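You operate a simulated robot arm through the tools that you are given. There is no shell and no other tool. Be economical: measure what you need, move in short steps, check, and stop when the job is done.

You run a simulated two-armed robot. Do the job below in one go: nothing can be reset, and whatever is moved stays where it is left.

## Task
Shift the open white can to the drain stand without a spill.
Fine: turn its cap shut, stand it in the drip tray, carry both to the grid in two hands, then open the cap again; the grey can stays. Set down upright: white trestle can.

The check looks at the end state, three seconds after you hand in, the way a careful person would. Anything else that was tipped, shoved, dropped, spilled or broken makes it a failure. Lids that push on must go on centred and level and be pressed home; caps that screw on are set level and turned clockwise until they are tight.

## Robot
Two 7-joint arms with three-finger grippers on one trunk, on a base that drives. Base frame: it is fixed to the floor where the robot stands at the start and does not move with it; the origin is under the middle of the robot, x ahead of it, y to its left, z up; the surface under the hand at the start is at about z = 780. Lengths are in mm, angles in rad, forces in N, time in s.
The left shoulder is at the start at [90, 126, 1086], the right one opposite. With the tool pointing down near the work surface each hand reaches from about 380 to 860 mm from the robot's upright axis, wherever it stands, measured 20 degrees to its own side. Places, roughly: cap of the grey trestle can [800, -500, 400]; cap of the white trestle can [500, 0, 900]; drain stand grid [600, -1300, 700]; tray [500, -400, 800]; trestle drip tray plug [500, -500, 800]. Payload 2.94 kg a hand.
Tool frame (each hand has its own): the origin (TCP) lies between the finger pads and is the grasp point; the fingertips stand 30 mm ahead of it; z points along the fingers, y is the line along which they close. The gripper opens to 128 mm. The gripper's body begins 93 mm behind the TCP.
Orientation is that of the tool frame in the base frame, as a unit quaternion [x, y, z, w]. With the fingers straight down and closing along the base's y, the tool's x points along the base's -x, its y along +y and its z along -z.

## Interface
- The arms move only by the tool step_arm. It takes "left_increments", "right_increments" or both (then of equal length, played together; a hand with none holds still); each is a list of rows, each an object of numbers (a shift or turn left out is 0, a gripper value left out holds the last): "x", "y", "z": the shift along the tool's x, y, z in mm; "wx", "wy", "wz": the turn, a rotation vector about the tool's x, y, z in rad; "fingers": the opening, from 0 (shut) to 1 (fully open). In form: [{"x": .., "y": .., "z": .., "wx": .., "wy": .., "wz": .., "fingers": ..}, ...]. A call has 1 to 10 rows; each row is the pose to reach, as a shift and turn from the pose commanded when the call began, along the tool's axes at that moment. Each row takes 0.2 s and may step no farther than 50 mm and 0.15 rad from the row before; otherwise, or with a gripper value out of range, the whole call is refused. Where a pose cannot be reached the arm comes as near as it can. A force on the tool above 40 N (or 10 N above the force at the start of the call, whichever is more), or a blocked arm, ends the call early, and 0.2 s more pass. Each finger halts on what it meets, pressing with about 36 N; the grip force reading is that of the motor and also rises with nothing between the fingers. The clock runs only during rows and for 0.2 s after the last one: add rows that repeat a pose to give the fingers time. The reply holds the time, the measured pose of the TCP, the force on the tool along the base axes, the opening and the grip force, in the units named above and with some noise, with the torque about the TCP (base axes, N m) and any sound that the robot's microphone picked up.
- Cameras (640 x 400 px; columns grow to the right, rows downward): "scene" is now at [211.2, -30.4, 1233.6]; the picture's right is [-0.38, -0.93, 0.00], its down [-0.64, 0.26, -0.72] and it looks along [0.67, -0.27, -0.69] (base axes); focal length 214 px, centre (320, 200). "left" rides on the left gripper at [69, 15, -120] in its tool frame; the picture's right is [-0.21, 0.98, 0.00], its down [-0.82, -0.18, -0.54] and it looks along [-0.53, -0.12, 0.84] (tool axes); focal length 251 px, centre (320, 200). "right" rides on the right gripper at [69, -15, -120] in its tool frame; the picture's right is [0.21, 0.98, 0.00], its down [-0.82, 0.18, -0.54] and it looks along [-0.53, 0.12, 0.84] (tool axes); focal length 251 px, centre (320, 200). There is no depth. A picture from a camera that has moved, and an enlarged one, comes with that camera's place and axes in the base frame and with its lens.
- grab_frame(camera): a new picture of that camera. The clock stands still meanwhile.
- raise_lower(by): slides the trunk up (or, below 0, down) by that many mm; the arms and the scene camera ride with it, the base frame stays. It gives what a move gives, with no picture.
- steer(legs): drives the robot by 1 to 6 legs, each [ahead, left, turn to the left] in mm, mm and rad, along the robot's own axes; the way and the turn of a leg run together, so that a leg with both is an arc; at most 1500 mm and 3.142 rad a leg. The arms and the cameras ride along, it lands a little off, and it stops where it bumps. It gives what a move gives.
- pan_tilt(pan, tilt): turns the head with the scene camera to pan (to the left, within 1.396 rad either way) and tilt (down, from -0.506 to 1.204), counted from straight ahead of the robot. It gives what a move gives.
- inspect(camera, box): a new picture of the part [left, top, right, bottom] of that camera's present view, enlarged. The clock stands still meanwhile.
- close_job(): hands the job in; it is judged then, once.

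Work in short steps. Places have to be worked out from the pictures, the camera data and where the tool is seen: move nearer, look again, correct. Check each grasp and each placing, and mend what went wrong. You have 120 turns and 88 pictures in all, those below and enlarged ones among them. Open the grippers and draw the arms clear of the work before you hand the job in, unless the task says otherwise; then end with one line.

The tools are called after "Request:" as a command line: name --argument value ..., lists and objects as JSON in quotes. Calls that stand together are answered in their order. step_arm: Moves the arms, as the interface text tells. Its arguments: {"type":"object","properties":{"left_increments":{"type":"array"},"right_increments":{"type":"array"}},"required":[]} The other tools are called the same way: raise_lower (by) slides the trunk up or down; steer (legs) drives the base; pan_tilt (pan, tilt) turns the head that bears the scene camera; grab_frame (camera) takes a picture; inspect (camera, box) takes an enlarged picture of a part of a camera's view; close_job () hands the job in.

At the start:

```text
time_s: 0.0
left_position: [600.7, -49.1, 1073.2]
left_tcp_rot: [0.0, 1.0, 0.001, 0.0]
left_ft_force: [-0.2, 0.3, 0.7]
left_torque: [0.0, -0.01, 0.01]
left_finger_gap: 127.8
left_grasp_force: 0.0
right_position: [468.7, -487.3, 1088.5]
right_tcp_rot: [0.0, 1.0, 0.0, 0.0]
right_ft_force: [0.2, -0.4, 0.2]
right_torque: [0.0, 0.0, 0.01]
right_finger_gap: 127.8
right_grasp_force: 0.1
trunk travel left (down, up): [-300.0, 247.0]
robot x, y, heading: [1.0, -1.3, -0.005]
head pan, tilt: [-0.389, 0.763]
```

scene: 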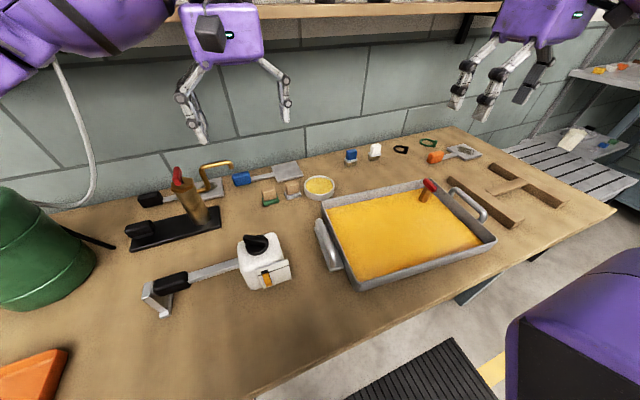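
right: 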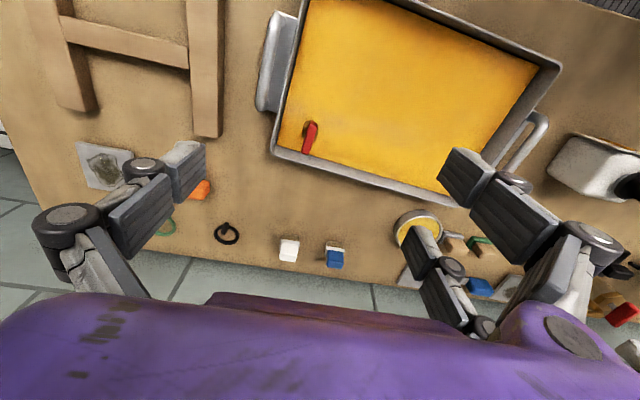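
left: 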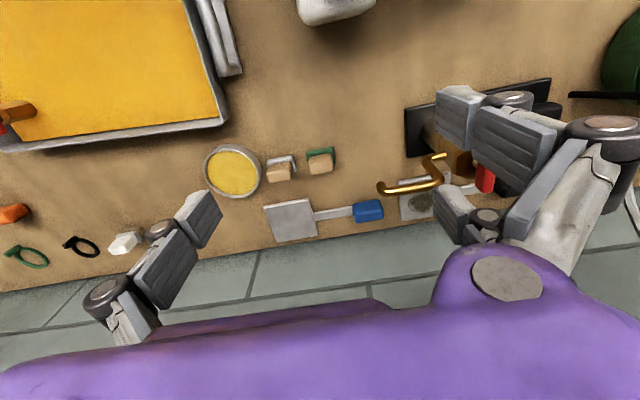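

The first pictures show the white can with a black cap left of the yellow tray. I look closer at both.

Request:
inspect --camera "scene" --box '[120, 160, 320, 330]'

Request:
inspect --camera "scene" --box '[300, 130, 520, 290]'

```text
2.35 times, centred on (220, 245) of scene
camera zoom: at [211.2, -30.4, 1233.6], right [-0.38, -0.93, 0.0], down [-0.64, 0.26, -0.72], along [0.67, -0.27, -0.69], focal length 505 px, centre (555, 94)
```

zoom: 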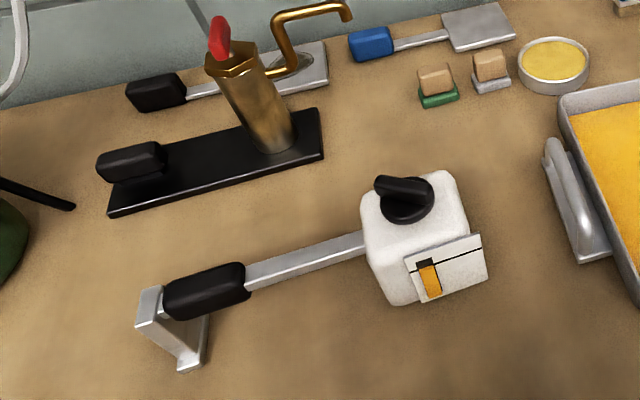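

```text
2.50 times, centred on (410, 210) of scene
camera zoom: at [211.2, -30.4, 1233.6], right [-0.38, -0.93, 0.0], down [-0.64, 0.26, -0.72], along [0.67, -0.27, -0.69], focal length 536 px, centre (95, 175)
```

zoom: 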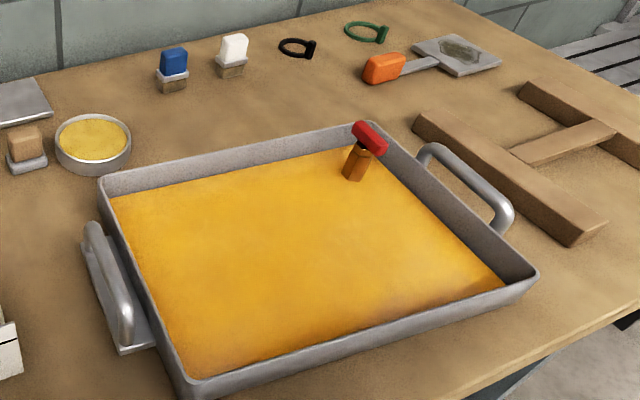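

The can has a side handle with a foot, about 270 mm along y. The tray is about 340 x 235 mm, centred near (456,-347). Next I look at the drain stand on the right.

Request:
pan_tilt --pan -1.2 --tilt 0.5

Request:
grab_frame --camera "scene"

```text
time_s: 1.1
left_position: [602.7, -49.8, 1072.6]
left_tcp_rot: [-0.001, 1.0, 0.001, 0.0]
left_ft_force: [-0.4, 0.4, 0.5]
left_torque: [0.01, -0.01, 0.0]
left_finger_gap: 127.9
left_grasp_force: 0.0
right_position: [468.4, -487.0, 1088.1]
right_tcp_rot: [0.0, 1.0, 0.0, 0.0]
right_ft_force: [0.1, 0.0, -0.2]
right_torque: [0.02, 0.02, -0.06]
right_finger_gap: 128.0
right_grasp_force: 0.0
trunk travel left (down, up): [-300.0, 247.0]
robot x, y, heading: [1.5, 1.9, 0.001]
head pan, tilt: [-1.201, 0.499]
```

```text
82 pictures are left
camera scene: at [168.0, -84.0, 1256.6], right [-0.93, -0.36, 0.0], down [-0.17, 0.45, -0.88], along [0.32, -0.82, -0.48], focal length 214 px, centre (320, 200)
```

scene: 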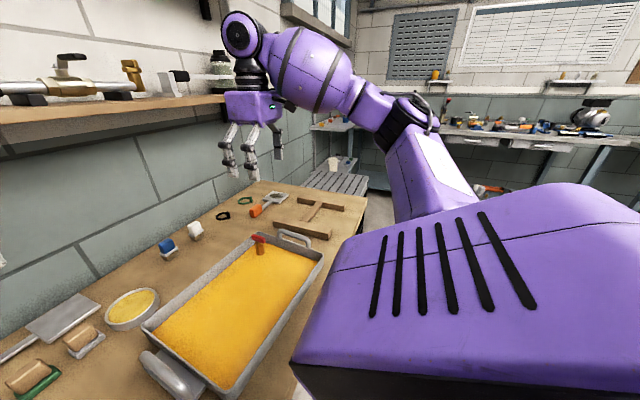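

Request:
inspect --camera "scene" --box '[220, 100, 400, 260]'

```text
2.50 times, centred on (310, 180) of scene
camera zoom: at [168.0, -84.0, 1256.6], right [-0.93, -0.36, 0.0], down [-0.17, 0.45, -0.88], along [0.32, -0.82, -0.48], focal length 536 px, centre (345, 250)
```

zoom: 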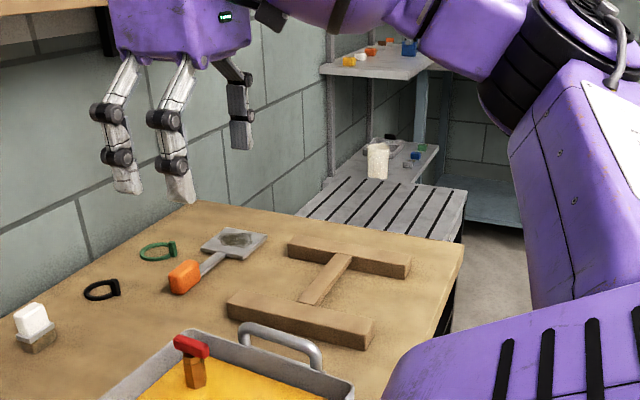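

I turn the head to the can for a close look at its cap.

Request:
pan_tilt --pan 0.1 --tilt 0.95

Request:
inspect --camera "scene" --box '[200, 120, 440, 270]'

Request:
inspect --camera "scene" --box '[400, 100, 640, 300]'

```text
time_s: 2.6
left_position: [600.6, -47.7, 1072.2]
left_tcp_rot: [0.0, 1.0, 0.0, 0.001]
left_ft_force: [0.0, 0.3, 0.6]
left_torque: [-0.01, 0.02, 0.02]
left_finger_gap: 128.0
left_grasp_force: 0.0
right_position: [468.1, -488.8, 1088.6]
right_tcp_rot: [0.0, 1.0, 0.001, -0.001]
right_ft_force: [-0.9, -0.2, -0.6]
right_torque: [-0.01, 0.0, 0.01]
right_finger_gap: 127.8
right_grasp_force: 0.1
trunk travel left (down, up): [-300.0, 247.0]
robot x, y, heading: [-0.6, 1.2, 0.0]
head pan, tilt: [0.099, 0.949]
```

```text
2.67 times, centred on (320, 195) of scene
camera zoom: at [207.4, 7.9, 1219.1], right [0.1, -1.0, 0.0], down [-0.81, -0.08, -0.58], along [0.58, 0.06, -0.81], focal length 572 px, centre (320, 213)
```

zoom: 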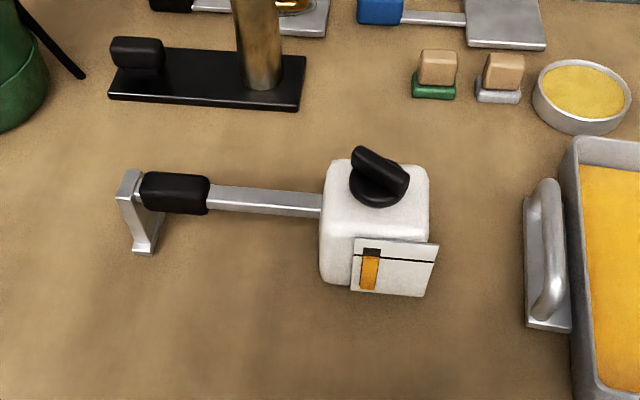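

```text
2.00 times, centred on (520, 200) of scene
camera zoom: at [207.4, 7.9, 1219.1], right [0.1, -1.0, 0.0], down [-0.81, -0.08, -0.58], along [0.58, 0.06, -0.81], focal length 429 px, centre (-80, 200)
```

zoom: 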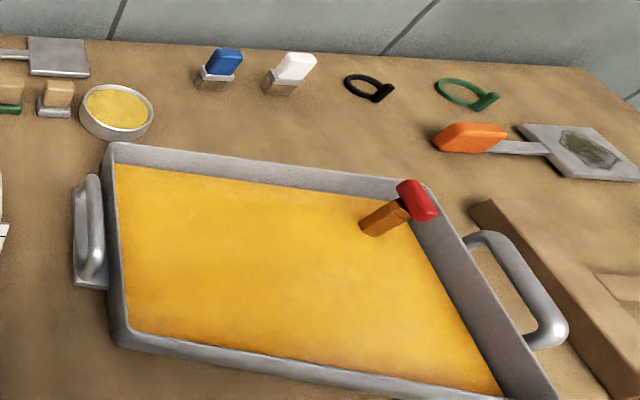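

I bring the left hand above and behind the can so its camera sees the cap closely.

Request:
step_arm --left_increments '[{"x": 40, "y": 11, "z": 16}, {"x": 80, "y": 22, "z": 32}, {"x": 120, "y": 33, "z": 48}, {"x": 160, "y": 44, "z": 64}, {"x": 200, "y": 56, "z": 80}, {"x": 200, "y": 56, "z": 80}]'

Request:
grab_frame --camera "left"

Request:
grab_frame --camera "scene"

```text
time_s: 4.0
left_position: [399.6, 6.3, 992.3]
left_tcp_rot: [0.0, 1.0, 0.001, -0.001]
left_ft_force: [0.2, 0.0, -1.0]
left_torque: [0.0, 0.01, 0.02]
left_finger_gap: 128.0
left_grasp_force: 0.0
right_position: [469.6, -486.1, 1087.8]
right_tcp_rot: [0.0, 1.0, 0.0, 0.0]
right_ft_force: [0.5, -0.3, 0.1]
right_torque: [0.0, 0.01, -0.02]
right_finger_gap: 128.1
right_grasp_force: 0.0
trunk travel left (down, up): [-300.0, 247.0]
robot x, y, heading: [-0.7, 0.7, -0.0]
head pan, tilt: [0.099, 0.949]
```

```text
78 pictures are left
camera left: at [330.9, 20.4, 1111.9], right [0.21, 0.98, 0.0], down [0.82, -0.18, 0.54], along [0.53, -0.12, -0.84], focal length 251 px, centre (320, 200)
```

left: 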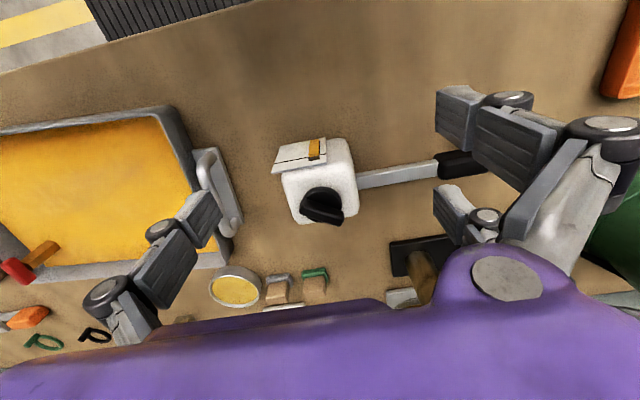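

```text
77 pictures are left
camera scene: at [207.7, 7.9, 1219.1], right [0.1, -1.0, 0.0], down [-0.81, -0.08, -0.58], along [0.58, 0.06, -0.81], focal length 214 px, centre (320, 200)
```

scene: 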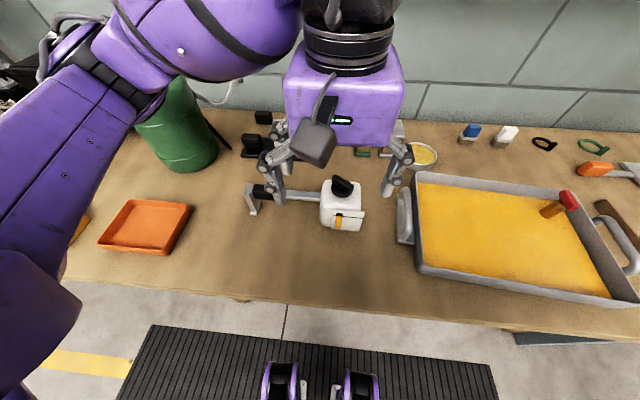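

Request:
inspect --camera "left" --box '[250, 110, 410, 240]'

```text
3.08 times, centred on (330, 175) of left
camera zoom: at [330.9, 20.4, 1111.9], right [0.21, 0.98, 0.0], down [0.82, -0.18, 0.54], along [0.53, -0.12, -0.84], focal length 774 px, centre (289, 277)
```

zoom: 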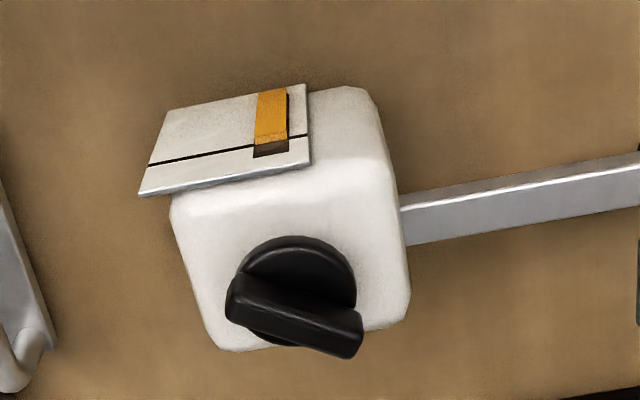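

Cap wing is near (490,-13,885), about 55° from x. The can's grip is near (484,158). Plan: left hand holds the handle grip as a brace, right hand turns the cap. First I move the left hand over the grip and turn it a quarter.

Request:
step_arm --left_increments '[{"x": -9, "y": 15, "z": 0, "wz": 0.15}, {"x": -18, "y": 30, "z": 0, "wz": 0.3}, {"x": -27, "y": 45, "z": 0, "wz": 0.45}, {"x": -36, "y": 60, "z": 0, "wz": 0.6}, {"x": -45, "y": 75, "z": 0, "wz": 0.75}, {"x": -54, "y": 90, "z": 5, "wz": 0.9}, {"x": -63, "y": 110, "z": 10, "wz": 1.05}, {"x": -72, "y": 130, "z": 15, "wz": 1.2}, {"x": -80, "y": 145, "z": 20, "wz": 1.35}, {"x": -84, "y": 152, "z": 20, "wz": 1.5}]' --right_increments '[{"y": 20}, {"y": 40}, {"y": 60}, {"y": 80}, {"y": 100}, {"y": 120}, {"y": 140}, {"y": 160}, {"y": 180}, {"y": 200}]'

Request:
grab_frame --camera "left"

Request:
inspect --camera "scene" --box '[220, 120, 400, 270]'

```text
time_s: 6.2
left_position: [449.4, 143.6, 981.4]
left_tcp_rot: [0.62, 0.784, 0.0, 0.0]
left_ft_force: [0.1, -0.3, -0.5]
left_torque: [-0.05, 0.03, 0.0]
left_finger_gap: 128.1
left_grasp_force: 0.0
left hand out of reach, approached as far as the arm can: row 9, 10
right_position: [469.8, -285.7, 1088.6]
right_tcp_rot: [0.0, 1.0, 0.0, 0.0]
right_ft_force: [-0.4, 0.3, 0.2]
right_torque: [-0.02, 0.06, 0.02]
right_finger_gap: 127.8
right_grasp_force: 0.0
trunk travel left (down, up): [-300.0, 247.0]
robot x, y, heading: [1.2, -4.4, 0.003]
head pan, tilt: [0.099, 0.949]
```

```text
75 pictures are left
camera left: at [449.4, 212.7, 1101.1], right [1.0, 0.02, 0.0], down [0.01, -0.84, 0.54], along [0.01, -0.54, -0.84], focal length 251 px, centre (320, 200)
```

left: 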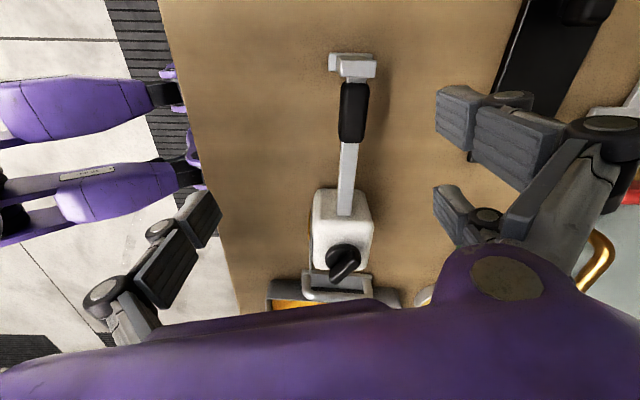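

```text
2.67 times, centred on (310, 195) of scene
camera zoom: at [207.8, 8.9, 1219.0], right [0.1, -0.99, 0.0], down [-0.81, -0.08, -0.58], along [0.58, 0.06, -0.81], focal length 572 px, centre (347, 213)
```

zoom: 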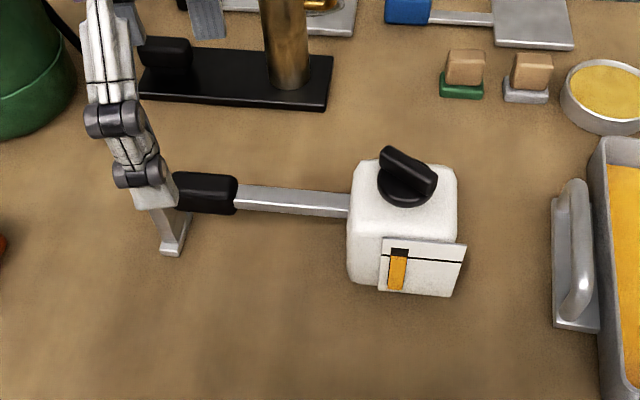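

Triangulated: cap wing at (481,-6,894), grip centre at (483,154,846). The left hand stopped short of the full turn, so I try to finish it over the grip.

Request:
step_arm --left_increments '[{"x": 5, "y": 17, "z": 20}, {"x": 10, "y": 34, "z": 40, "wz": 0.1}, {"x": 10, "y": 34, "z": 40, "wz": 0.22}]'

```text
time_s: 7.0
left_position: [428.1, 108.5, 962.5]
left_tcp_rot: [0.666, 0.746, 0.0, 0.0]
left_ft_force: [0.0, -0.2, -0.9]
left_torque: [-0.01, 0.01, -0.01]
left_finger_gap: 128.0
left_grasp_force: 0.0
left hand out of reach, approached as far as the arm can: row 1, 2, 3
right_position: [468.4, -287.4, 1088.2]
right_tcp_rot: [0.001, 1.0, 0.0, -0.001]
right_ft_force: [0.4, -0.1, 0.1]
right_torque: [0.0, 0.0, -0.03]
right_finger_gap: 127.8
right_grasp_force: 0.1
trunk travel left (down, up): [-300.0, 247.0]
robot x, y, heading: [0.2, -3.6, 0.001]
head pan, tilt: [0.099, 0.949]
```

This turning direction runs into a limit. I unwind it, rising a little, so I can turn the other way.

Request:
step_arm --left_increments '[{"z": -10, "wz": -0.15}, {"z": -20, "wz": -0.3}, {"z": -30, "wz": -0.45}, {"z": -40, "wz": -0.6}, {"z": -50, "wz": -0.75}, {"z": -60, "wz": -0.9}, {"z": -60, "wz": -1.05}, {"z": -60, "wz": -1.2}, {"z": -60, "wz": -1.35}, {"z": -60, "wz": -1.5}]'

```text
time_s: 9.2
left_position: [431.6, 109.8, 1022.7]
left_tcp_rot: [-0.023, 1.0, 0.0, 0.001]
left_ft_force: [0.0, 0.1, -0.7]
left_torque: [-0.01, 0.0, 0.0]
left_finger_gap: 128.2
left_grasp_force: 0.0
right_position: [468.0, -286.2, 1087.9]
right_tcp_rot: [-0.001, 1.0, -0.001, -0.001]
right_ft_force: [-0.1, 0.7, 0.3]
right_torque: [-0.02, 0.01, 0.01]
right_finger_gap: 128.2
right_grasp_force: 0.1
trunk travel left (down, up): [-300.0, 247.0]
robot x, y, heading: [-2.8, 4.1, 0.002]
head pan, tilt: [0.099, 0.949]
```

The unwind worked. Now I turn the other way while moving to above the grip.

Request:
step_arm --left_increments '[{"x": -6, "y": 5, "wz": -0.15}, {"x": -12, "y": 10, "wz": -0.3}, {"x": -18, "y": 15, "wz": -0.45}, {"x": -24, "y": 20, "wz": -0.6}, {"x": -30, "y": 25, "wz": -0.75}, {"x": -36, "y": 30, "wz": -0.9}, {"x": -42, "y": 35, "wz": -1.05}, {"x": -46, "y": 40, "wz": -1.2}, {"x": -50, "y": 44, "z": 10, "wz": -1.35}, {"x": -53, "y": 46, "z": 20, "wz": -1.5}]'

Request:
grab_frame --camera "left"

```text
time_s: 11.4
left_position: [483.0, 158.6, 1002.2]
left_tcp_rot: [-0.698, 0.716, 0.001, -0.001]
left_ft_force: [-0.1, 0.0, -0.5]
left_torque: [-0.01, 0.02, 0.0]
left_finger_gap: 128.0
left_grasp_force: 0.1
right_position: [468.0, -286.6, 1088.0]
right_tcp_rot: [0.0, 1.0, 0.0, -0.001]
right_ft_force: [1.0, -0.4, -0.3]
right_torque: [0.0, 0.04, 0.0]
right_finger_gap: 128.1
right_grasp_force: 0.0
trunk travel left (down, up): [-300.0, 247.0]
robot x, y, heading: [3.4, -1.4, 0.001]
head pan, tilt: [0.099, 0.949]
```

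```text
73 pictures are left
camera left: at [466.1, 88.8, 1122.4], right [-0.97, 0.24, 0.0], down [0.2, 0.82, 0.54], along [0.13, 0.53, -0.84], focal length 251 px, centre (320, 200)
```

left: 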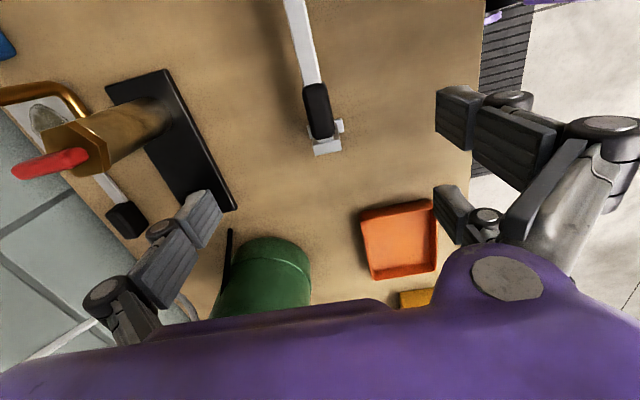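

The grip is confirmed at about (485,150), with the bar along y. I lower the left hand onto it and close.

Request:
step_arm --left_increments '[{"x": 8, "y": -2, "z": 40, "wz": -0.026}, {"x": 8, "y": -2, "z": 80, "wz": -0.026}, {"x": 8, "y": -2, "z": 120, "wz": -0.026}, {"x": 8, "y": -2, "z": 153, "wz": -0.026}]'

Request:
inspect --camera "scene" --box '[200, 110, 400, 270]'

```text
time_s: 12.4
left_position: [483.2, 149.8, 849.1]
left_tcp_rot: [-0.707, 0.708, 0.0, 0.001]
left_ft_force: [0.1, -0.1, -0.8]
left_torque: [0.0, 0.02, 0.0]
left_finger_gap: 127.8
left_grasp_force: 0.0
right_position: [468.8, -285.6, 1088.5]
right_tcp_rot: [0.0, 1.0, 0.0, 0.001]
right_ft_force: [-0.6, -1.2, 1.0]
right_torque: [-0.01, 0.0, -0.01]
right_finger_gap: 128.2
right_grasp_force: 0.0
trunk travel left (down, up): [-300.0, 247.0]
robot x, y, heading: [-0.8, -0.5, -0.0]
head pan, tilt: [0.099, 0.949]
```

```text
2.50 times, centred on (300, 190) of scene
camera zoom: at [207.5, 8.3, 1219.1], right [0.1, -1.0, 0.0], down [-0.81, -0.08, -0.58], along [0.58, 0.06, -0.81], focal length 536 px, centre (370, 225)
```

zoom: 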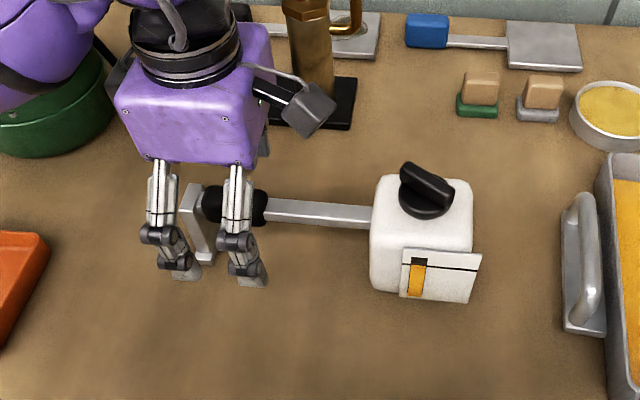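

I shift a few mm away from the foot and close on the grip.

Request:
step_arm --left_increments '[{"x": 6}, {"x": 6, "fingers": 0.7}, {"x": 6, "fingers": 0.45}, {"x": 6, "fingers": 0.2}, {"x": 6, "fingers": 0.0}, {"x": 6, "fingers": 0.0}]'

Request:
inspect --camera "scene" --box '[200, 110, 400, 270]'

```text
time_s: 13.8
left_position: [482.3, 143.1, 848.4]
left_tcp_rot: [-0.706, 0.708, 0.0, 0.0]
left_ft_force: [-0.6, -0.1, 0.0]
left_torque: [-0.04, 0.04, -0.2]
left_finger_gap: 25.3
left_grasp_force: 35.4
right_position: [468.7, -286.0, 1088.4]
right_tcp_rot: [-0.001, 1.0, 0.0, 0.0]
right_ft_force: [-0.5, 0.6, -0.5]
right_torque: [0.01, -0.01, -0.03]
right_finger_gap: 128.1
right_grasp_force: 0.0
trunk travel left (down, up): [-300.0, 247.0]
robot x, y, heading: [2.0, 1.2, -0.002]
head pan, tilt: [0.099, 0.949]
```

```text
2.50 times, centred on (300, 190) of scene
camera zoom: at [207.3, 8.0, 1219.1], right [0.1, -1.0, 0.0], down [-0.81, -0.08, -0.58], along [0.58, 0.06, -0.81], focal length 536 px, centre (370, 225)
```

zoom: 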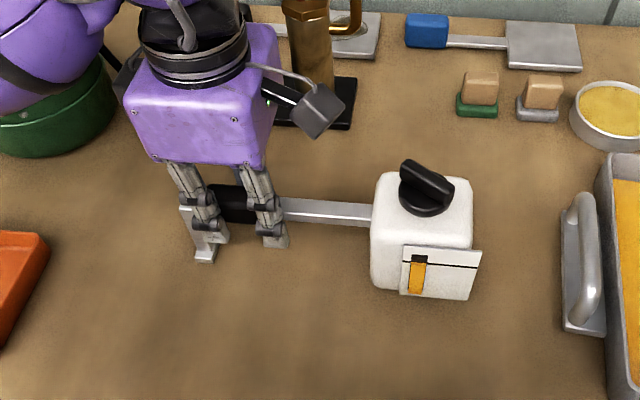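

Grip held at a 25 mm gap and the can did not move. I bring the right hand above the cap, turned to straddle the wing.

Request:
step_arm --right_increments '[{"x": -2, "y": 35, "z": 5, "wz": -0.1}, {"x": -4, "y": 70, "z": 10, "wz": -0.2}, {"x": -6, "y": 105, "z": 20, "wz": -0.35}, {"x": -8, "y": 140, "z": 30, "wz": -0.5}, {"x": -10, "y": 175, "z": 40, "wz": -0.65}, {"x": -12, "y": 210, "z": 60, "wz": -0.8}, {"x": -12, "y": 245, "z": 75, "wz": -0.9}, {"x": -12, "y": 280, "z": 88, "wz": -0.97}]'

Request:
grab_frame --camera "right"

Request:
grab_frame --camera "scene"

```text
time_s: 15.6
left_position: [483.6, 141.7, 848.1]
left_tcp_rot: [-0.707, 0.707, -0.001, 0.0]
left_ft_force: [0.3, -1.0, -0.4]
left_torque: [0.39, 0.03, 0.02]
left_finger_gap: 24.8
left_grasp_force: 35.9
right_position: [503.2, -79.3, 1009.6]
right_tcp_rot: [-0.453, 0.891, 0.0, 0.001]
right_ft_force: [0.1, 0.5, -0.5]
right_torque: [0.01, -0.03, 0.01]
right_finger_gap: 127.8
right_grasp_force: 0.0
right hand out of reach, approached as far as the arm can: row 7, 8
trunk travel left (down, up): [-300.0, 247.0]
robot x, y, heading: [1.4, 0.2, -0.006]
head pan, tilt: [0.099, 0.949]
```

```text
70 pictures are left
camera right: at [474.5, -144.4, 1128.5], right [-0.92, 0.4, 0.0], down [0.34, 0.77, 0.54], along [0.22, 0.5, -0.84], focal length 251 px, centre (320, 200)
```

right: 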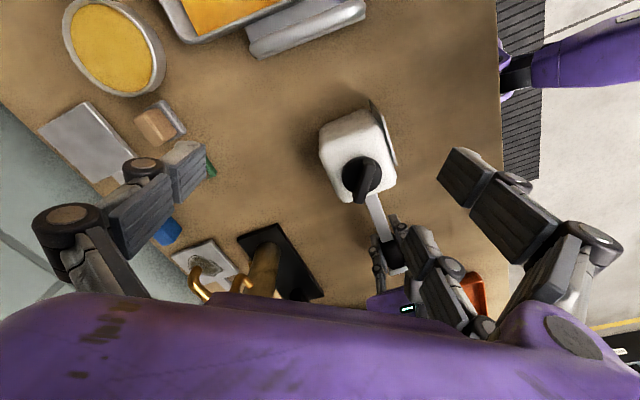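

```text
69 pictures are left
camera scene: at [207.3, 8.1, 1219.1], right [0.1, -1.0, 0.0], down [-0.81, -0.08, -0.58], along [0.58, 0.06, -0.81], focal length 214 px, centre (320, 200)
```

scene: 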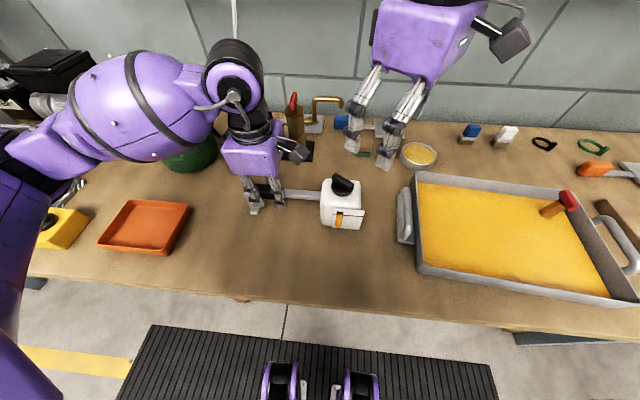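

The right hand cannot reach the cap at that angle from here. Driving 150 mm to the left would give both arms better angles, so I release the grip and rise clear first.

Request:
step_arm --left_increments '[{"fingers": 0.5}, {"fingers": 1.0}, {"fingers": 1.0}, {"z": -40}, {"z": -80}, {"z": -120}, {"z": -160}, {"z": -200}, {"z": -240}]' --right_increments '[{}, {}, {}, {}, {}, {}, {"z": -20}, {"z": -40}, {"z": -60}]'

Request:
steer --legs '[[0, 150, 0]]'

Request:
grab_frame --camera "scene"

```text
time_s: 17.6
left_position: [483.3, 141.8, 1090.3]
left_tcp_rot: [-0.706, 0.708, 0.0, 0.0]
left_ft_force: [-0.7, 0.3, 0.2]
left_torque: [0.03, -0.02, -0.03]
left_finger_gap: 128.0
left_grasp_force: 0.1
right_position: [501.1, -82.8, 1070.1]
right_tcp_rot: [-0.466, 0.885, 0.0, 0.001]
right_ft_force: [-0.8, 0.5, 0.5]
right_torque: [0.03, 0.01, 0.0]
right_finger_gap: 128.2
right_grasp_force: 0.1
trunk travel left (down, up): [-300.0, 247.0]
robot x, y, heading: [-1.6, -2.4, 0.004]
head pan, tilt: [0.099, 0.949]
```

```text
time_s: 19.6
left_position: [484.9, 292.6, 1089.1]
left_tcp_rot: [-0.706, 0.708, 0.0, 0.0]
left_ft_force: [0.2, -0.6, -1.6]
left_torque: [-0.03, 0.0, -0.05]
left_finger_gap: 127.9
left_grasp_force: 0.0
right_position: [501.0, 66.9, 1070.6]
right_tcp_rot: [-0.466, 0.885, 0.001, 0.001]
right_ft_force: [0.0, -0.2, -0.6]
right_torque: [-0.04, 0.0, -0.02]
right_finger_gap: 127.9
right_grasp_force: 0.0
trunk travel left (down, up): [-300.0, 247.0]
robot x, y, heading: [0.6, 147.4, 0.003]
head pan, tilt: [0.099, 0.949]
```

```text
68 pictures are left
camera scene: at [207.3, 158.1, 1219.1], right [0.1, -0.99, 0.0], down [-0.81, -0.08, -0.58], along [0.58, 0.06, -0.81], focal length 214 px, centre (320, 200)
```

scene: 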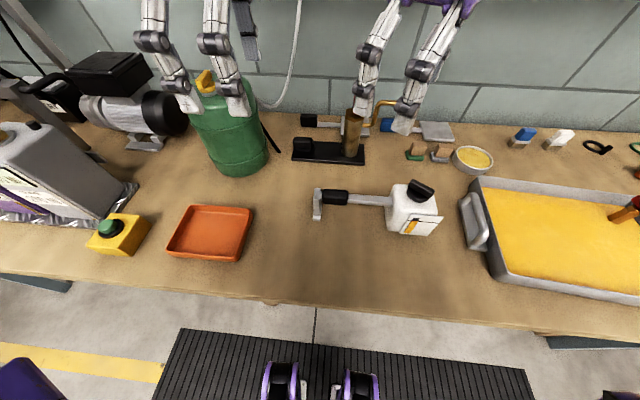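

Robot is now 150 mm left. I move the left hand back over the grip, keeping its orientation, and the right hand above the cap.

Request:
step_arm --left_increments '[{"x": 38, "y": 1, "z": 0}, {"x": 76, "y": 1}, {"x": 114, "y": 1}, {"x": 150, "y": 1, "z": 20}, {"x": 150, "y": 1, "z": 70}, {"x": 150, "y": 1, "z": 100}]' --right_increments '[{"x": 20, "y": -7}, {"x": 40, "y": -14}, {"x": 60, "y": -20, "z": 10}, {"x": 71.5, "y": -24.7, "z": 30}, {"x": 71.5, "y": -24.7, "z": 50}, {"x": 71.5, "y": -24.7, "z": 70}]'

Request:
grab_frame --camera "right"

Request:
inspect --camera "scene" --box '[280, 120, 500, 270]'

```text
time_s: 20.8
left_position: [486.8, 142.5, 1042.2]
left_tcp_rot: [0.709, -0.705, 0.008, 0.002]
left_ft_force: [0.5, 0.0, 0.3]
left_torque: [-0.16, 0.09, 0.03]
left_finger_gap: 127.8
left_grasp_force: 0.0
right_position: [479.1, -7.4, 1021.1]
right_tcp_rot: [-0.465, 0.885, -0.004, -0.009]
right_ft_force: [-0.3, -0.8, -0.5]
right_torque: [0.04, -0.05, 0.06]
right_finger_gap: 128.0
right_grasp_force: 0.0
trunk travel left (down, up): [-300.0, 247.0]
robot x, y, heading: [1.6, 149.8, 0.0]
head pan, tilt: [0.099, 0.949]
stopped in row 5 (right hand): the force on the tool passed its limit at 55 N (the readings are from after the stop); the commanded pose is now the measured one
```

```text
67 pictures are left
camera right: at [455.0, -72.2, 1140.1], right [-0.93, 0.38, 0.01], down [0.32, 0.79, 0.53], along [0.19, 0.49, -0.85], focal length 251 px, centre (320, 200)
```

right: 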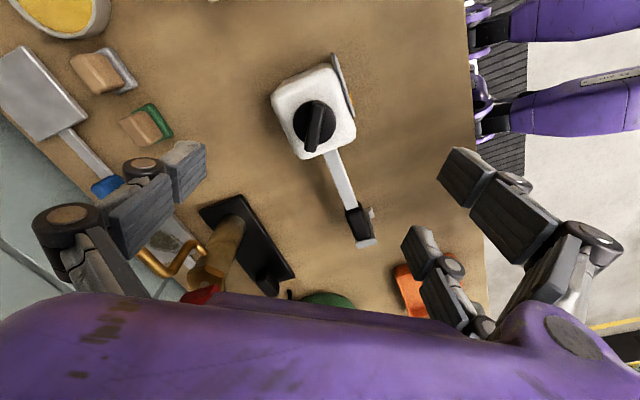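

```text
2.67 times, centred on (390, 195) of scene
camera zoom: at [207.9, 159.1, 1219.1], right [0.1, -0.99, 0.0], down [-0.81, -0.08, -0.58], along [0.58, 0.06, -0.81], focal length 572 px, centre (133, 213)
```

zoom: 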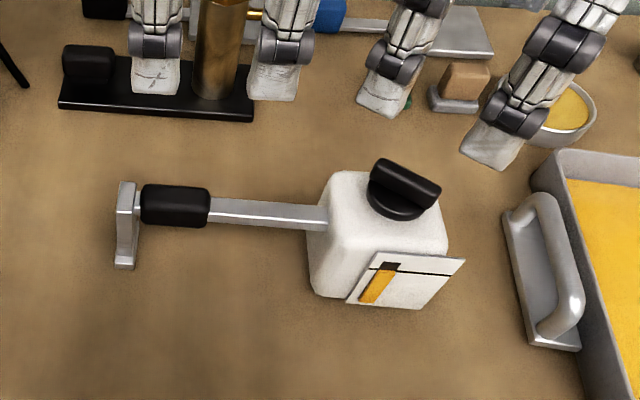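

Something bumped, most likely hand against hand. I look at the whole scene.

Request:
pan_tilt --pan -0.1 --tilt 0.5

Request:
grab_frame --camera "scene"

```text
time_s: 21.7
left_position: [485.2, 140.8, 1040.2]
left_tcp_rot: [0.708, -0.706, 0.006, 0.002]
left_ft_force: [1.2, 0.5, 1.3]
left_torque: [-0.24, 0.2, 0.08]
left_finger_gap: 128.1
left_grasp_force: 0.0
right_position: [478.0, -9.8, 1019.9]
right_tcp_rot: [-0.466, 0.885, -0.002, -0.008]
right_ft_force: [-1.6, -0.5, -1.7]
right_torque: [-0.02, -0.17, 0.08]
right_finger_gap: 128.0
right_grasp_force: 0.1
trunk travel left (down, up): [-300.0, 247.0]
robot x, y, heading: [0.5, 151.9, -0.0]
head pan, tilt: [-0.099, 0.499]
```

```text
65 pictures are left
camera scene: at [225.6, 141.6, 1256.5], right [-0.1, -1.0, 0.0], down [-0.48, 0.05, -0.88], along [0.87, -0.09, -0.48], focal length 214 px, centre (320, 200)
```

scene: 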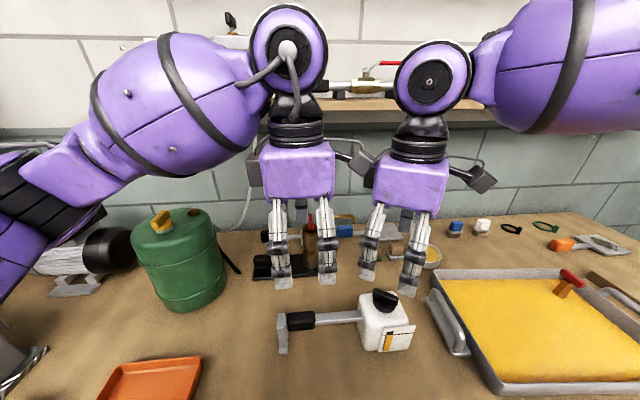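

The left hand's camera touched the right hand. I back the left hand off and flip it half a turn so its camera is on the far side.

Request:
step_arm --left_increments '[{"x": -30}, {"x": -60, "wz": 0.1}, {"x": -60, "z": -20, "wz": 0.25}, {"x": -60, "z": -20, "wz": 0.4}, {"x": -60, "z": -20, "wz": 0.55}, {"x": -60, "z": -20, "wz": 0.7}, {"x": -60, "z": -20, "wz": 0.85}, {"x": -60, "z": -20, "wz": 1.0}, {"x": -60, "z": -20, "wz": 1.15}, {"x": -60, "z": -20, "wz": 1.3}]'

Request:
step_arm --left_increments '[{"wz": 0.15}, {"wz": 0.3}, {"wz": 0.45}, {"wz": 0.6}, {"wz": 0.75}, {"wz": 0.9}, {"wz": 1.05}, {"wz": 1.2}, {"wz": 1.35}, {"wz": 1.5}]'

```text
time_s: 23.9
left_position: [486.3, 200.9, 1060.3]
left_tcp_rot: [-0.137, 0.991, -0.007, 0.002]
left_ft_force: [-0.6, -0.3, 0.1]
left_torque: [0.0, 0.01, -0.01]
left_finger_gap: 127.9
left_grasp_force: 0.1
right_position: [479.7, -9.0, 1019.1]
right_tcp_rot: [-0.466, 0.885, -0.003, -0.008]
right_ft_force: [-0.5, 0.1, 0.5]
right_torque: [-0.01, -0.01, 0.01]
right_finger_gap: 128.3
right_grasp_force: 0.0
trunk travel left (down, up): [-300.0, 247.0]
robot x, y, heading: [-1.2, 149.6, 0.004]
head pan, tilt: [-0.099, 0.499]
```

```text
time_s: 26.1
left_position: [486.9, 201.1, 1060.8]
left_tcp_rot: [0.575, 0.818, -0.002, 0.007]
left_ft_force: [0.0, 0.0, -0.3]
left_torque: [-0.03, 0.0, 0.02]
left_finger_gap: 128.4
left_grasp_force: 0.1
right_position: [478.3, -8.8, 1019.6]
right_tcp_rot: [-0.465, 0.885, -0.003, -0.009]
right_ft_force: [0.0, -0.3, 0.0]
right_torque: [-0.01, -0.01, -0.01]
right_finger_gap: 128.1
right_grasp_force: 0.1
trunk travel left (down, up): [-300.0, 247.0]
robot x, y, heading: [-1.2, 146.4, -0.003]
head pan, tilt: [-0.099, 0.499]
```

Request:
step_arm --left_increments '[{"x": -27, "y": -11, "wz": 0.1}, {"x": -53.6, "y": -22.5, "z": 20, "wz": 0.2}, {"x": -53.6, "y": -22.5, "z": 60, "wz": 0.3}, {"x": -53.6, "y": -22.5, "z": 100, "wz": 0.346}, {"x": -53.6, "y": -22.5, "z": 140, "wz": 0.346}]'

Request:
grab_frame --camera "left"

```text
time_s: 27.3
left_position: [460.5, 157.8, 1000.6]
left_tcp_rot: [0.704, 0.71, -0.001, 0.008]
left_ft_force: [0.3, 0.6, 1.2]
left_torque: [0.02, 0.01, -0.01]
left_finger_gap: 127.9
left_grasp_force: 0.2
left hand out of reach, approached as far as the arm can: row 3, 4, 5
right_position: [478.8, -8.8, 1019.4]
right_tcp_rot: [-0.466, 0.885, -0.002, -0.008]
right_ft_force: [0.2, -0.3, -0.4]
right_torque: [-0.01, 0.02, 0.0]
right_finger_gap: 128.0
right_grasp_force: 0.0
trunk travel left (down, up): [-300.0, 247.0]
robot x, y, heading: [2.1, 149.4, -0.001]
head pan, tilt: [-0.099, 0.499]
```

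```text
64 pictures are left
camera left: at [474.6, 227.2, 1119.6], right [0.98, -0.21, 0.01], down [-0.18, -0.82, 0.55], along [-0.1, -0.54, -0.84], focal length 251 px, centre (320, 200)
```

left: 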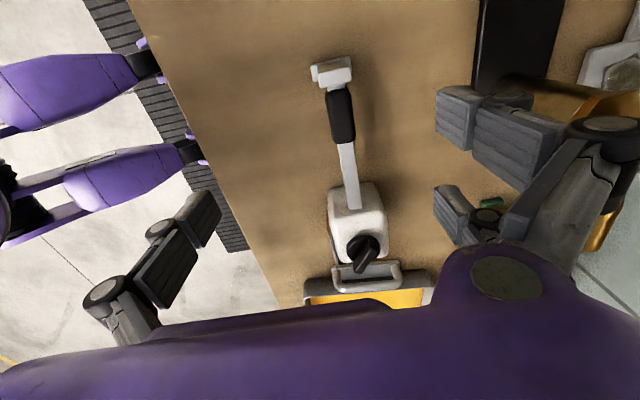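

The left arm is just short of the needed pose. A further 80 mm to the left should put both hands in comfortable range; both are clear above the table.

Request:
step_arm --left_increments '[{"z": -40}, {"z": -60}]'

Request:
steer --legs '[[0, 80, 0]]'

```text
time_s: 27.9
left_position: [456.7, 158.5, 1058.3]
left_tcp_rot: [0.705, 0.709, -0.002, 0.006]
left_ft_force: [1.1, 0.0, -0.1]
left_torque: [-0.01, 0.0, 0.02]
left_finger_gap: 128.0
left_grasp_force: 0.0
right_position: [478.5, -9.9, 1019.8]
right_tcp_rot: [-0.465, 0.885, -0.003, -0.009]
right_ft_force: [-0.2, 0.7, -0.1]
right_torque: [0.01, -0.01, -0.02]
right_finger_gap: 128.0
right_grasp_force: 0.1
trunk travel left (down, up): [-300.0, 247.0]
robot x, y, heading: [0.5, 148.5, -0.001]
head pan, tilt: [-0.099, 0.499]
```

```text
time_s: 29.2
left_position: [456.4, 238.7, 1060.2]
left_tcp_rot: [0.705, 0.709, -0.002, 0.007]
left_ft_force: [0.1, 0.1, -0.6]
left_torque: [-0.01, 0.02, 0.03]
left_finger_gap: 128.2
left_grasp_force: 0.0
right_position: [478.7, 72.2, 1018.4]
right_tcp_rot: [-0.466, 0.885, -0.002, -0.008]
right_ft_force: [0.7, -0.1, -0.7]
right_torque: [-0.02, 0.01, 0.01]
right_finger_gap: 128.2
right_grasp_force: 0.1
trunk travel left (down, up): [-300.0, 247.0]
robot x, y, heading: [-4.1, 229.4, 0.002]
head pan, tilt: [-0.099, 0.499]
```

Request:
step_arm --left_increments '[{"x": -10, "y": 5}, {"x": -35, "y": 14}, {"x": -65, "y": 21}, {"x": -96, "y": 28}, {"x": -96, "y": 28, "z": 40}, {"x": -96, "y": 28, "z": 80}, {"x": -96, "y": 28, "z": 110}]' --right_increments '[{"x": 21, "y": -15}, {"x": 42, "y": -30}, {"x": 63.2, "y": -45.7}, {"x": 63.2, "y": -45.7, "z": 10}, {"x": 63.2, "y": -45.7, "z": 15}, {"x": 63.2, "y": -45.7, "z": 20}, {"x": 63.2, "y": -45.7, "z": 20}]'

Request:
grab_frame --camera "right"

Request:
grab_frame --camera "left"

```text
time_s: 30.8
left_position: [482.1, 146.1, 1014.1]
left_tcp_rot: [0.702, 0.713, -0.004, 0.007]
left_ft_force: [0.2, -0.4, 0.1]
left_torque: [-0.01, 0.02, 0.02]
left_finger_gap: 127.8
left_grasp_force: 0.1
left hand out of reach, approached as far as the arm can: row 4, 5, 6, 7
right_position: [480.2, -7.0, 999.8]
right_tcp_rot: [-0.466, 0.885, -0.003, -0.009]
right_ft_force: [0.9, 0.4, 0.8]
right_torque: [0.02, 0.0, 0.03]
right_finger_gap: 128.1
right_grasp_force: 0.0
trunk travel left (down, up): [-300.0, 247.0]
robot x, y, heading: [1.1, 231.3, 0.004]
head pan, tilt: [-0.099, 0.499]
```

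```text
63 pictures are left
camera right: at [456.1, -71.5, 1120.6], right [-0.93, 0.38, 0.01], down [0.32, 0.79, 0.53], along [0.19, 0.49, -0.85], focal length 251 px, centre (320, 200)
```

right: 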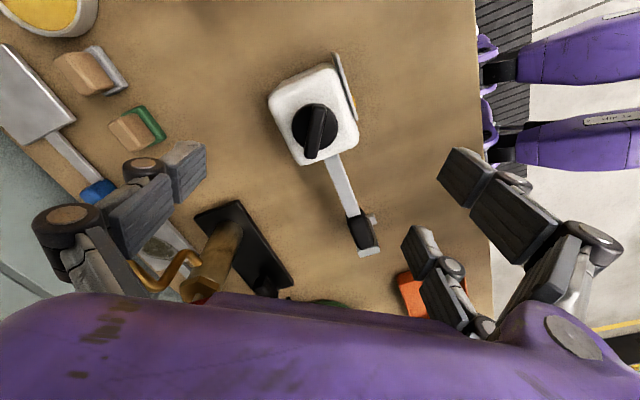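

```text
62 pictures are left
camera left: at [496.1, 216.9, 1132.2], right [0.98, -0.2, 0.01], down [-0.17, -0.82, 0.55], along [-0.1, -0.54, -0.83], focal length 251 px, centre (320, 200)
```

left: 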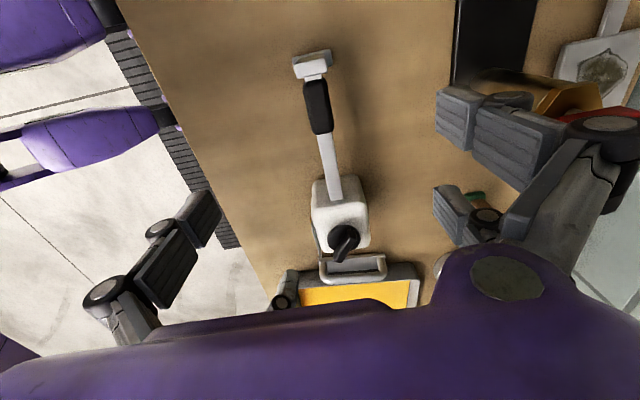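

Left pose is right except for height. I raise the right hand, then lower the trunk 165 mm, which brings the left fingers around the grip.

Request:
step_arm --right_increments '[{"z": -40}, {"z": -80}, {"z": -120}, {"z": -140}]'

Request:
raise_lower --by -100

Request:
pan_tilt --pan -0.3 --tilt 0.85

Request:
grab_frame --camera "scene"

```text
time_s: 31.8
left_position: [481.8, 146.9, 1012.7]
left_tcp_rot: [0.701, 0.713, -0.003, 0.007]
left_ft_force: [-1.0, 0.5, -0.6]
left_torque: [0.0, -0.01, 0.03]
left_finger_gap: 127.8
left_grasp_force: 0.0
right_position: [480.7, -4.8, 1140.5]
right_tcp_rot: [-0.466, 0.885, -0.002, -0.01]
right_ft_force: [0.5, 0.2, -0.3]
right_torque: [0.04, 0.01, -0.01]
right_finger_gap: 128.2
right_grasp_force: 0.0
trunk travel left (down, up): [-300.0, 247.0]
robot x, y, heading: [-2.9, 226.6, -0.0]
head pan, tilt: [-0.099, 0.499]
```

```text
time_s: 33.2
left_position: [479.8, 146.7, 911.5]
left_tcp_rot: [0.705, 0.709, -0.001, 0.007]
left_ft_force: [-0.2, -0.3, -0.5]
left_torque: [0.0, -0.04, 0.0]
left_finger_gap: 128.2
left_grasp_force: 0.1
right_position: [481.2, -4.6, 1041.3]
right_tcp_rot: [-0.466, 0.885, -0.003, -0.009]
right_ft_force: [-0.1, 0.6, 0.2]
right_torque: [-0.01, -0.01, -0.04]
right_finger_gap: 127.9
right_grasp_force: 0.1
trunk travel left (down, up): [-200.0, 347.0]
robot x, y, heading: [-0.5, 231.7, 0.003]
head pan, tilt: [-0.099, 0.499]
```

```text
time_s: 34.0
left_position: [480.1, 145.6, 910.8]
left_tcp_rot: [0.705, 0.709, -0.001, 0.008]
left_ft_force: [-0.7, -0.9, 0.4]
left_torque: [0.0, -0.01, -0.01]
left_finger_gap: 128.0
left_grasp_force: 0.0
right_position: [483.5, -4.6, 1040.2]
right_tcp_rot: [-0.466, 0.885, -0.002, -0.008]
right_ft_force: [-0.4, 0.4, -0.2]
right_torque: [-0.02, 0.03, -0.01]
right_finger_gap: 127.9
right_grasp_force: 0.0
trunk travel left (down, up): [-200.0, 347.0]
robot x, y, heading: [1.2, 231.0, -0.002]
head pan, tilt: [-0.3, 0.85]
```

```text
61 pictures are left
camera scene: at [240.1, 207.9, 1122.1], right [-0.29, -0.96, 0.0], down [-0.72, 0.22, -0.66], along [0.63, -0.19, -0.75], focal length 214 px, centre (320, 200)
```

scene: 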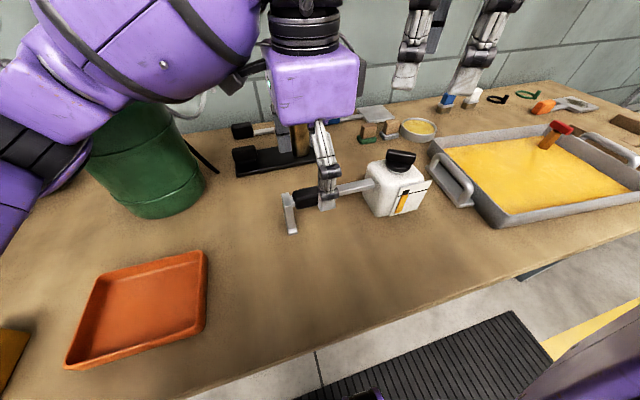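

Request:
raise_lower --by -64

Request:
inspect --camera "scene" --box '[200, 60, 460, 240]'

```text
time_s: 35.0
left_position: [470.8, 146.4, 852.6]
left_tcp_rot: [0.705, 0.709, 0.003, 0.011]
left_ft_force: [0.0, 0.7, 0.6]
left_torque: [-0.01, 0.0, -0.02]
left_finger_gap: 128.1
left_grasp_force: 0.1
right_position: [469.8, -4.6, 982.4]
right_tcp_rot: [-0.467, 0.884, -0.004, -0.003]
right_ft_force: [-0.5, -0.1, 0.4]
right_torque: [0.04, 0.01, 0.0]
right_finger_gap: 127.8
right_grasp_force: 0.0
trunk travel left (down, up): [-136.0, 411.0]
robot x, y, heading: [1.6, 231.7, -0.005]
head pan, tilt: [-0.3, 0.85]
```

```text
2.22 times, centred on (330, 150) of scene
camera zoom: at [251.8, 207.9, 1051.0], right [-0.29, -0.96, 0.0], down [-0.71, 0.22, -0.67], along [0.64, -0.19, -0.74], focal length 477 px, centre (298, 311)
```

zoom: 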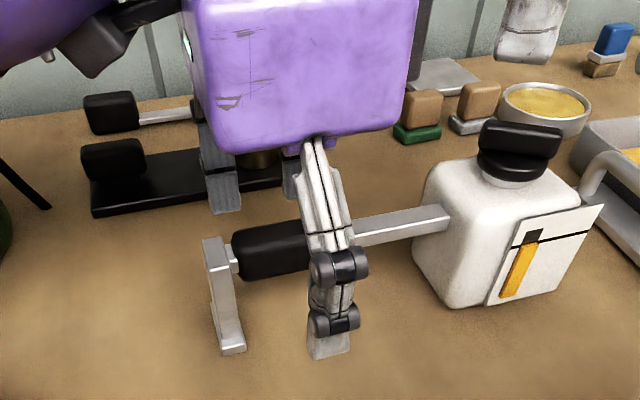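

Both hands landed 10 mm back and 6 mm high, as if the robot were leaning on something. I look around before gripping.

Request:
pan_tilt --pan 0.3 --tilt 0.95

Request:
grab_frame --camera "scene"

```text
time_s: 36.0
left_position: [469.8, 147.3, 853.8]
left_tcp_rot: [0.705, 0.709, 0.003, 0.012]
left_ft_force: [0.1, -0.1, 0.4]
left_torque: [-0.03, 0.02, -0.01]
left_finger_gap: 128.2
left_grasp_force: 0.1
right_position: [469.5, -4.9, 983.0]
right_tcp_rot: [-0.466, 0.885, -0.005, -0.001]
right_ft_force: [0.0, 0.2, 0.5]
right_torque: [-0.02, -0.01, 0.04]
right_finger_gap: 128.0
right_grasp_force: 0.2
trunk travel left (down, up): [-136.0, 411.0]
robot x, y, heading: [-2.0, 228.3, -0.003]
head pan, tilt: [0.3, 0.949]
```

```text
59 pictures are left
camera scene: at [246.2, 252.8, 1043.6], right [0.3, -0.95, 0.0], down [-0.77, -0.24, -0.59], along [0.57, 0.17, -0.81], focal length 214 px, centre (320, 200)
```

scene: 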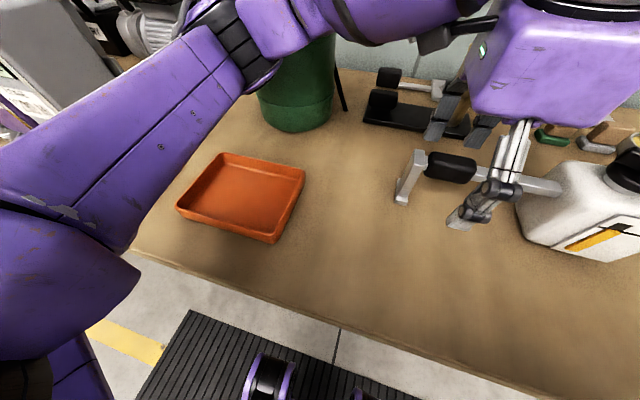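

Nothing was disturbed; the arms just rode in with a small offset. I correct the left hand to x=484 and close on the grip.

Request:
step_arm --left_increments '[{"y": 14, "z": 5}, {"y": 14, "z": 5, "fingers": 0.75}, {"y": 14, "z": 5, "fingers": 0.5}, {"y": 14, "z": 5, "fingers": 0.25}, {"y": 14, "z": 5, "fingers": 0.0}, {"y": 14, "z": 5, "fingers": 0.0}]'

Request:
pan_tilt --pan -0.4 --tilt 0.7

Request:
grab_frame --camera "scene"

Request:
inspect --camera "right" --box '[240, 40, 400, 200]'

```text
time_s: 37.4
left_position: [484.4, 143.5, 852.3]
left_tcp_rot: [0.706, 0.708, 0.006, 0.012]
left_ft_force: [-2.5, -0.5, 4.0]
left_torque: [-0.04, 0.38, -0.27]
left_finger_gap: 25.3
left_grasp_force: 36.2
right_position: [469.7, -7.3, 982.1]
right_tcp_rot: [-0.466, 0.885, -0.003, -0.002]
right_ft_force: [0.8, -0.6, 0.3]
right_torque: [-0.01, 0.02, 0.02]
right_finger_gap: 128.1
right_grasp_force: 0.0
trunk travel left (down, up): [-136.0, 411.0]
robot x, y, heading: [-2.3, 231.2, 0.003]
head pan, tilt: [0.3, 0.949]
```

```text
time_s: 38.5
left_position: [482.7, 143.4, 850.4]
left_tcp_rot: [0.706, 0.708, 0.005, 0.013]
left_ft_force: [-4.1, -0.5, 20.5]
left_torque: [0.58, 0.8, -0.18]
left_finger_gap: 25.1
left_grasp_force: 35.6
right_position: [469.1, -7.8, 982.8]
right_tcp_rot: [-0.465, 0.885, -0.004, -0.002]
right_ft_force: [0.0, 0.0, 0.3]
right_torque: [-0.02, 0.0, -0.02]
right_finger_gap: 127.9
right_grasp_force: 0.1
trunk travel left (down, up): [-136.0, 411.0]
robot x, y, heading: [0.1, 233.2, -0.001]
head pan, tilt: [-0.4, 0.7]
```

```text
58 pictures are left
camera scene: at [254.9, 194.5, 1063.4], right [-0.39, -0.92, -0.01], down [-0.58, 0.25, -0.77], along [0.71, -0.29, -0.64], focal length 214 px, centre (320, 200)
```

scene: 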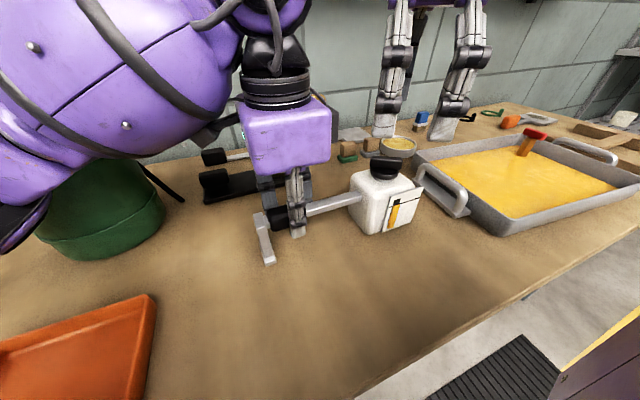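

```text
2.50 times, centred on (320, 120) of right
camera zoom: at [443.6, -73.2, 1101.8], right [-0.93, 0.38, 0.0], down [0.32, 0.78, 0.53], along [0.2, 0.49, -0.85], focal length 629 px, centre (320, 400)
```

zoom: 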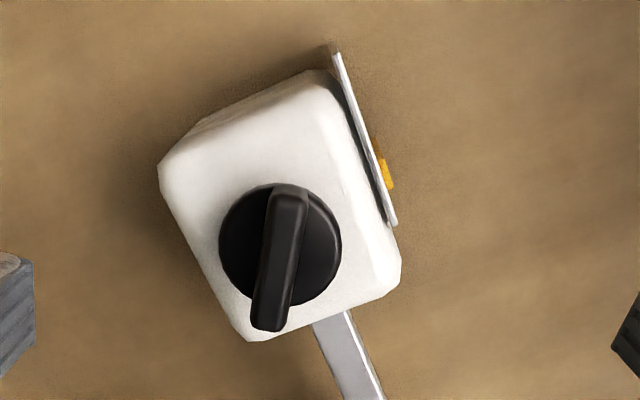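

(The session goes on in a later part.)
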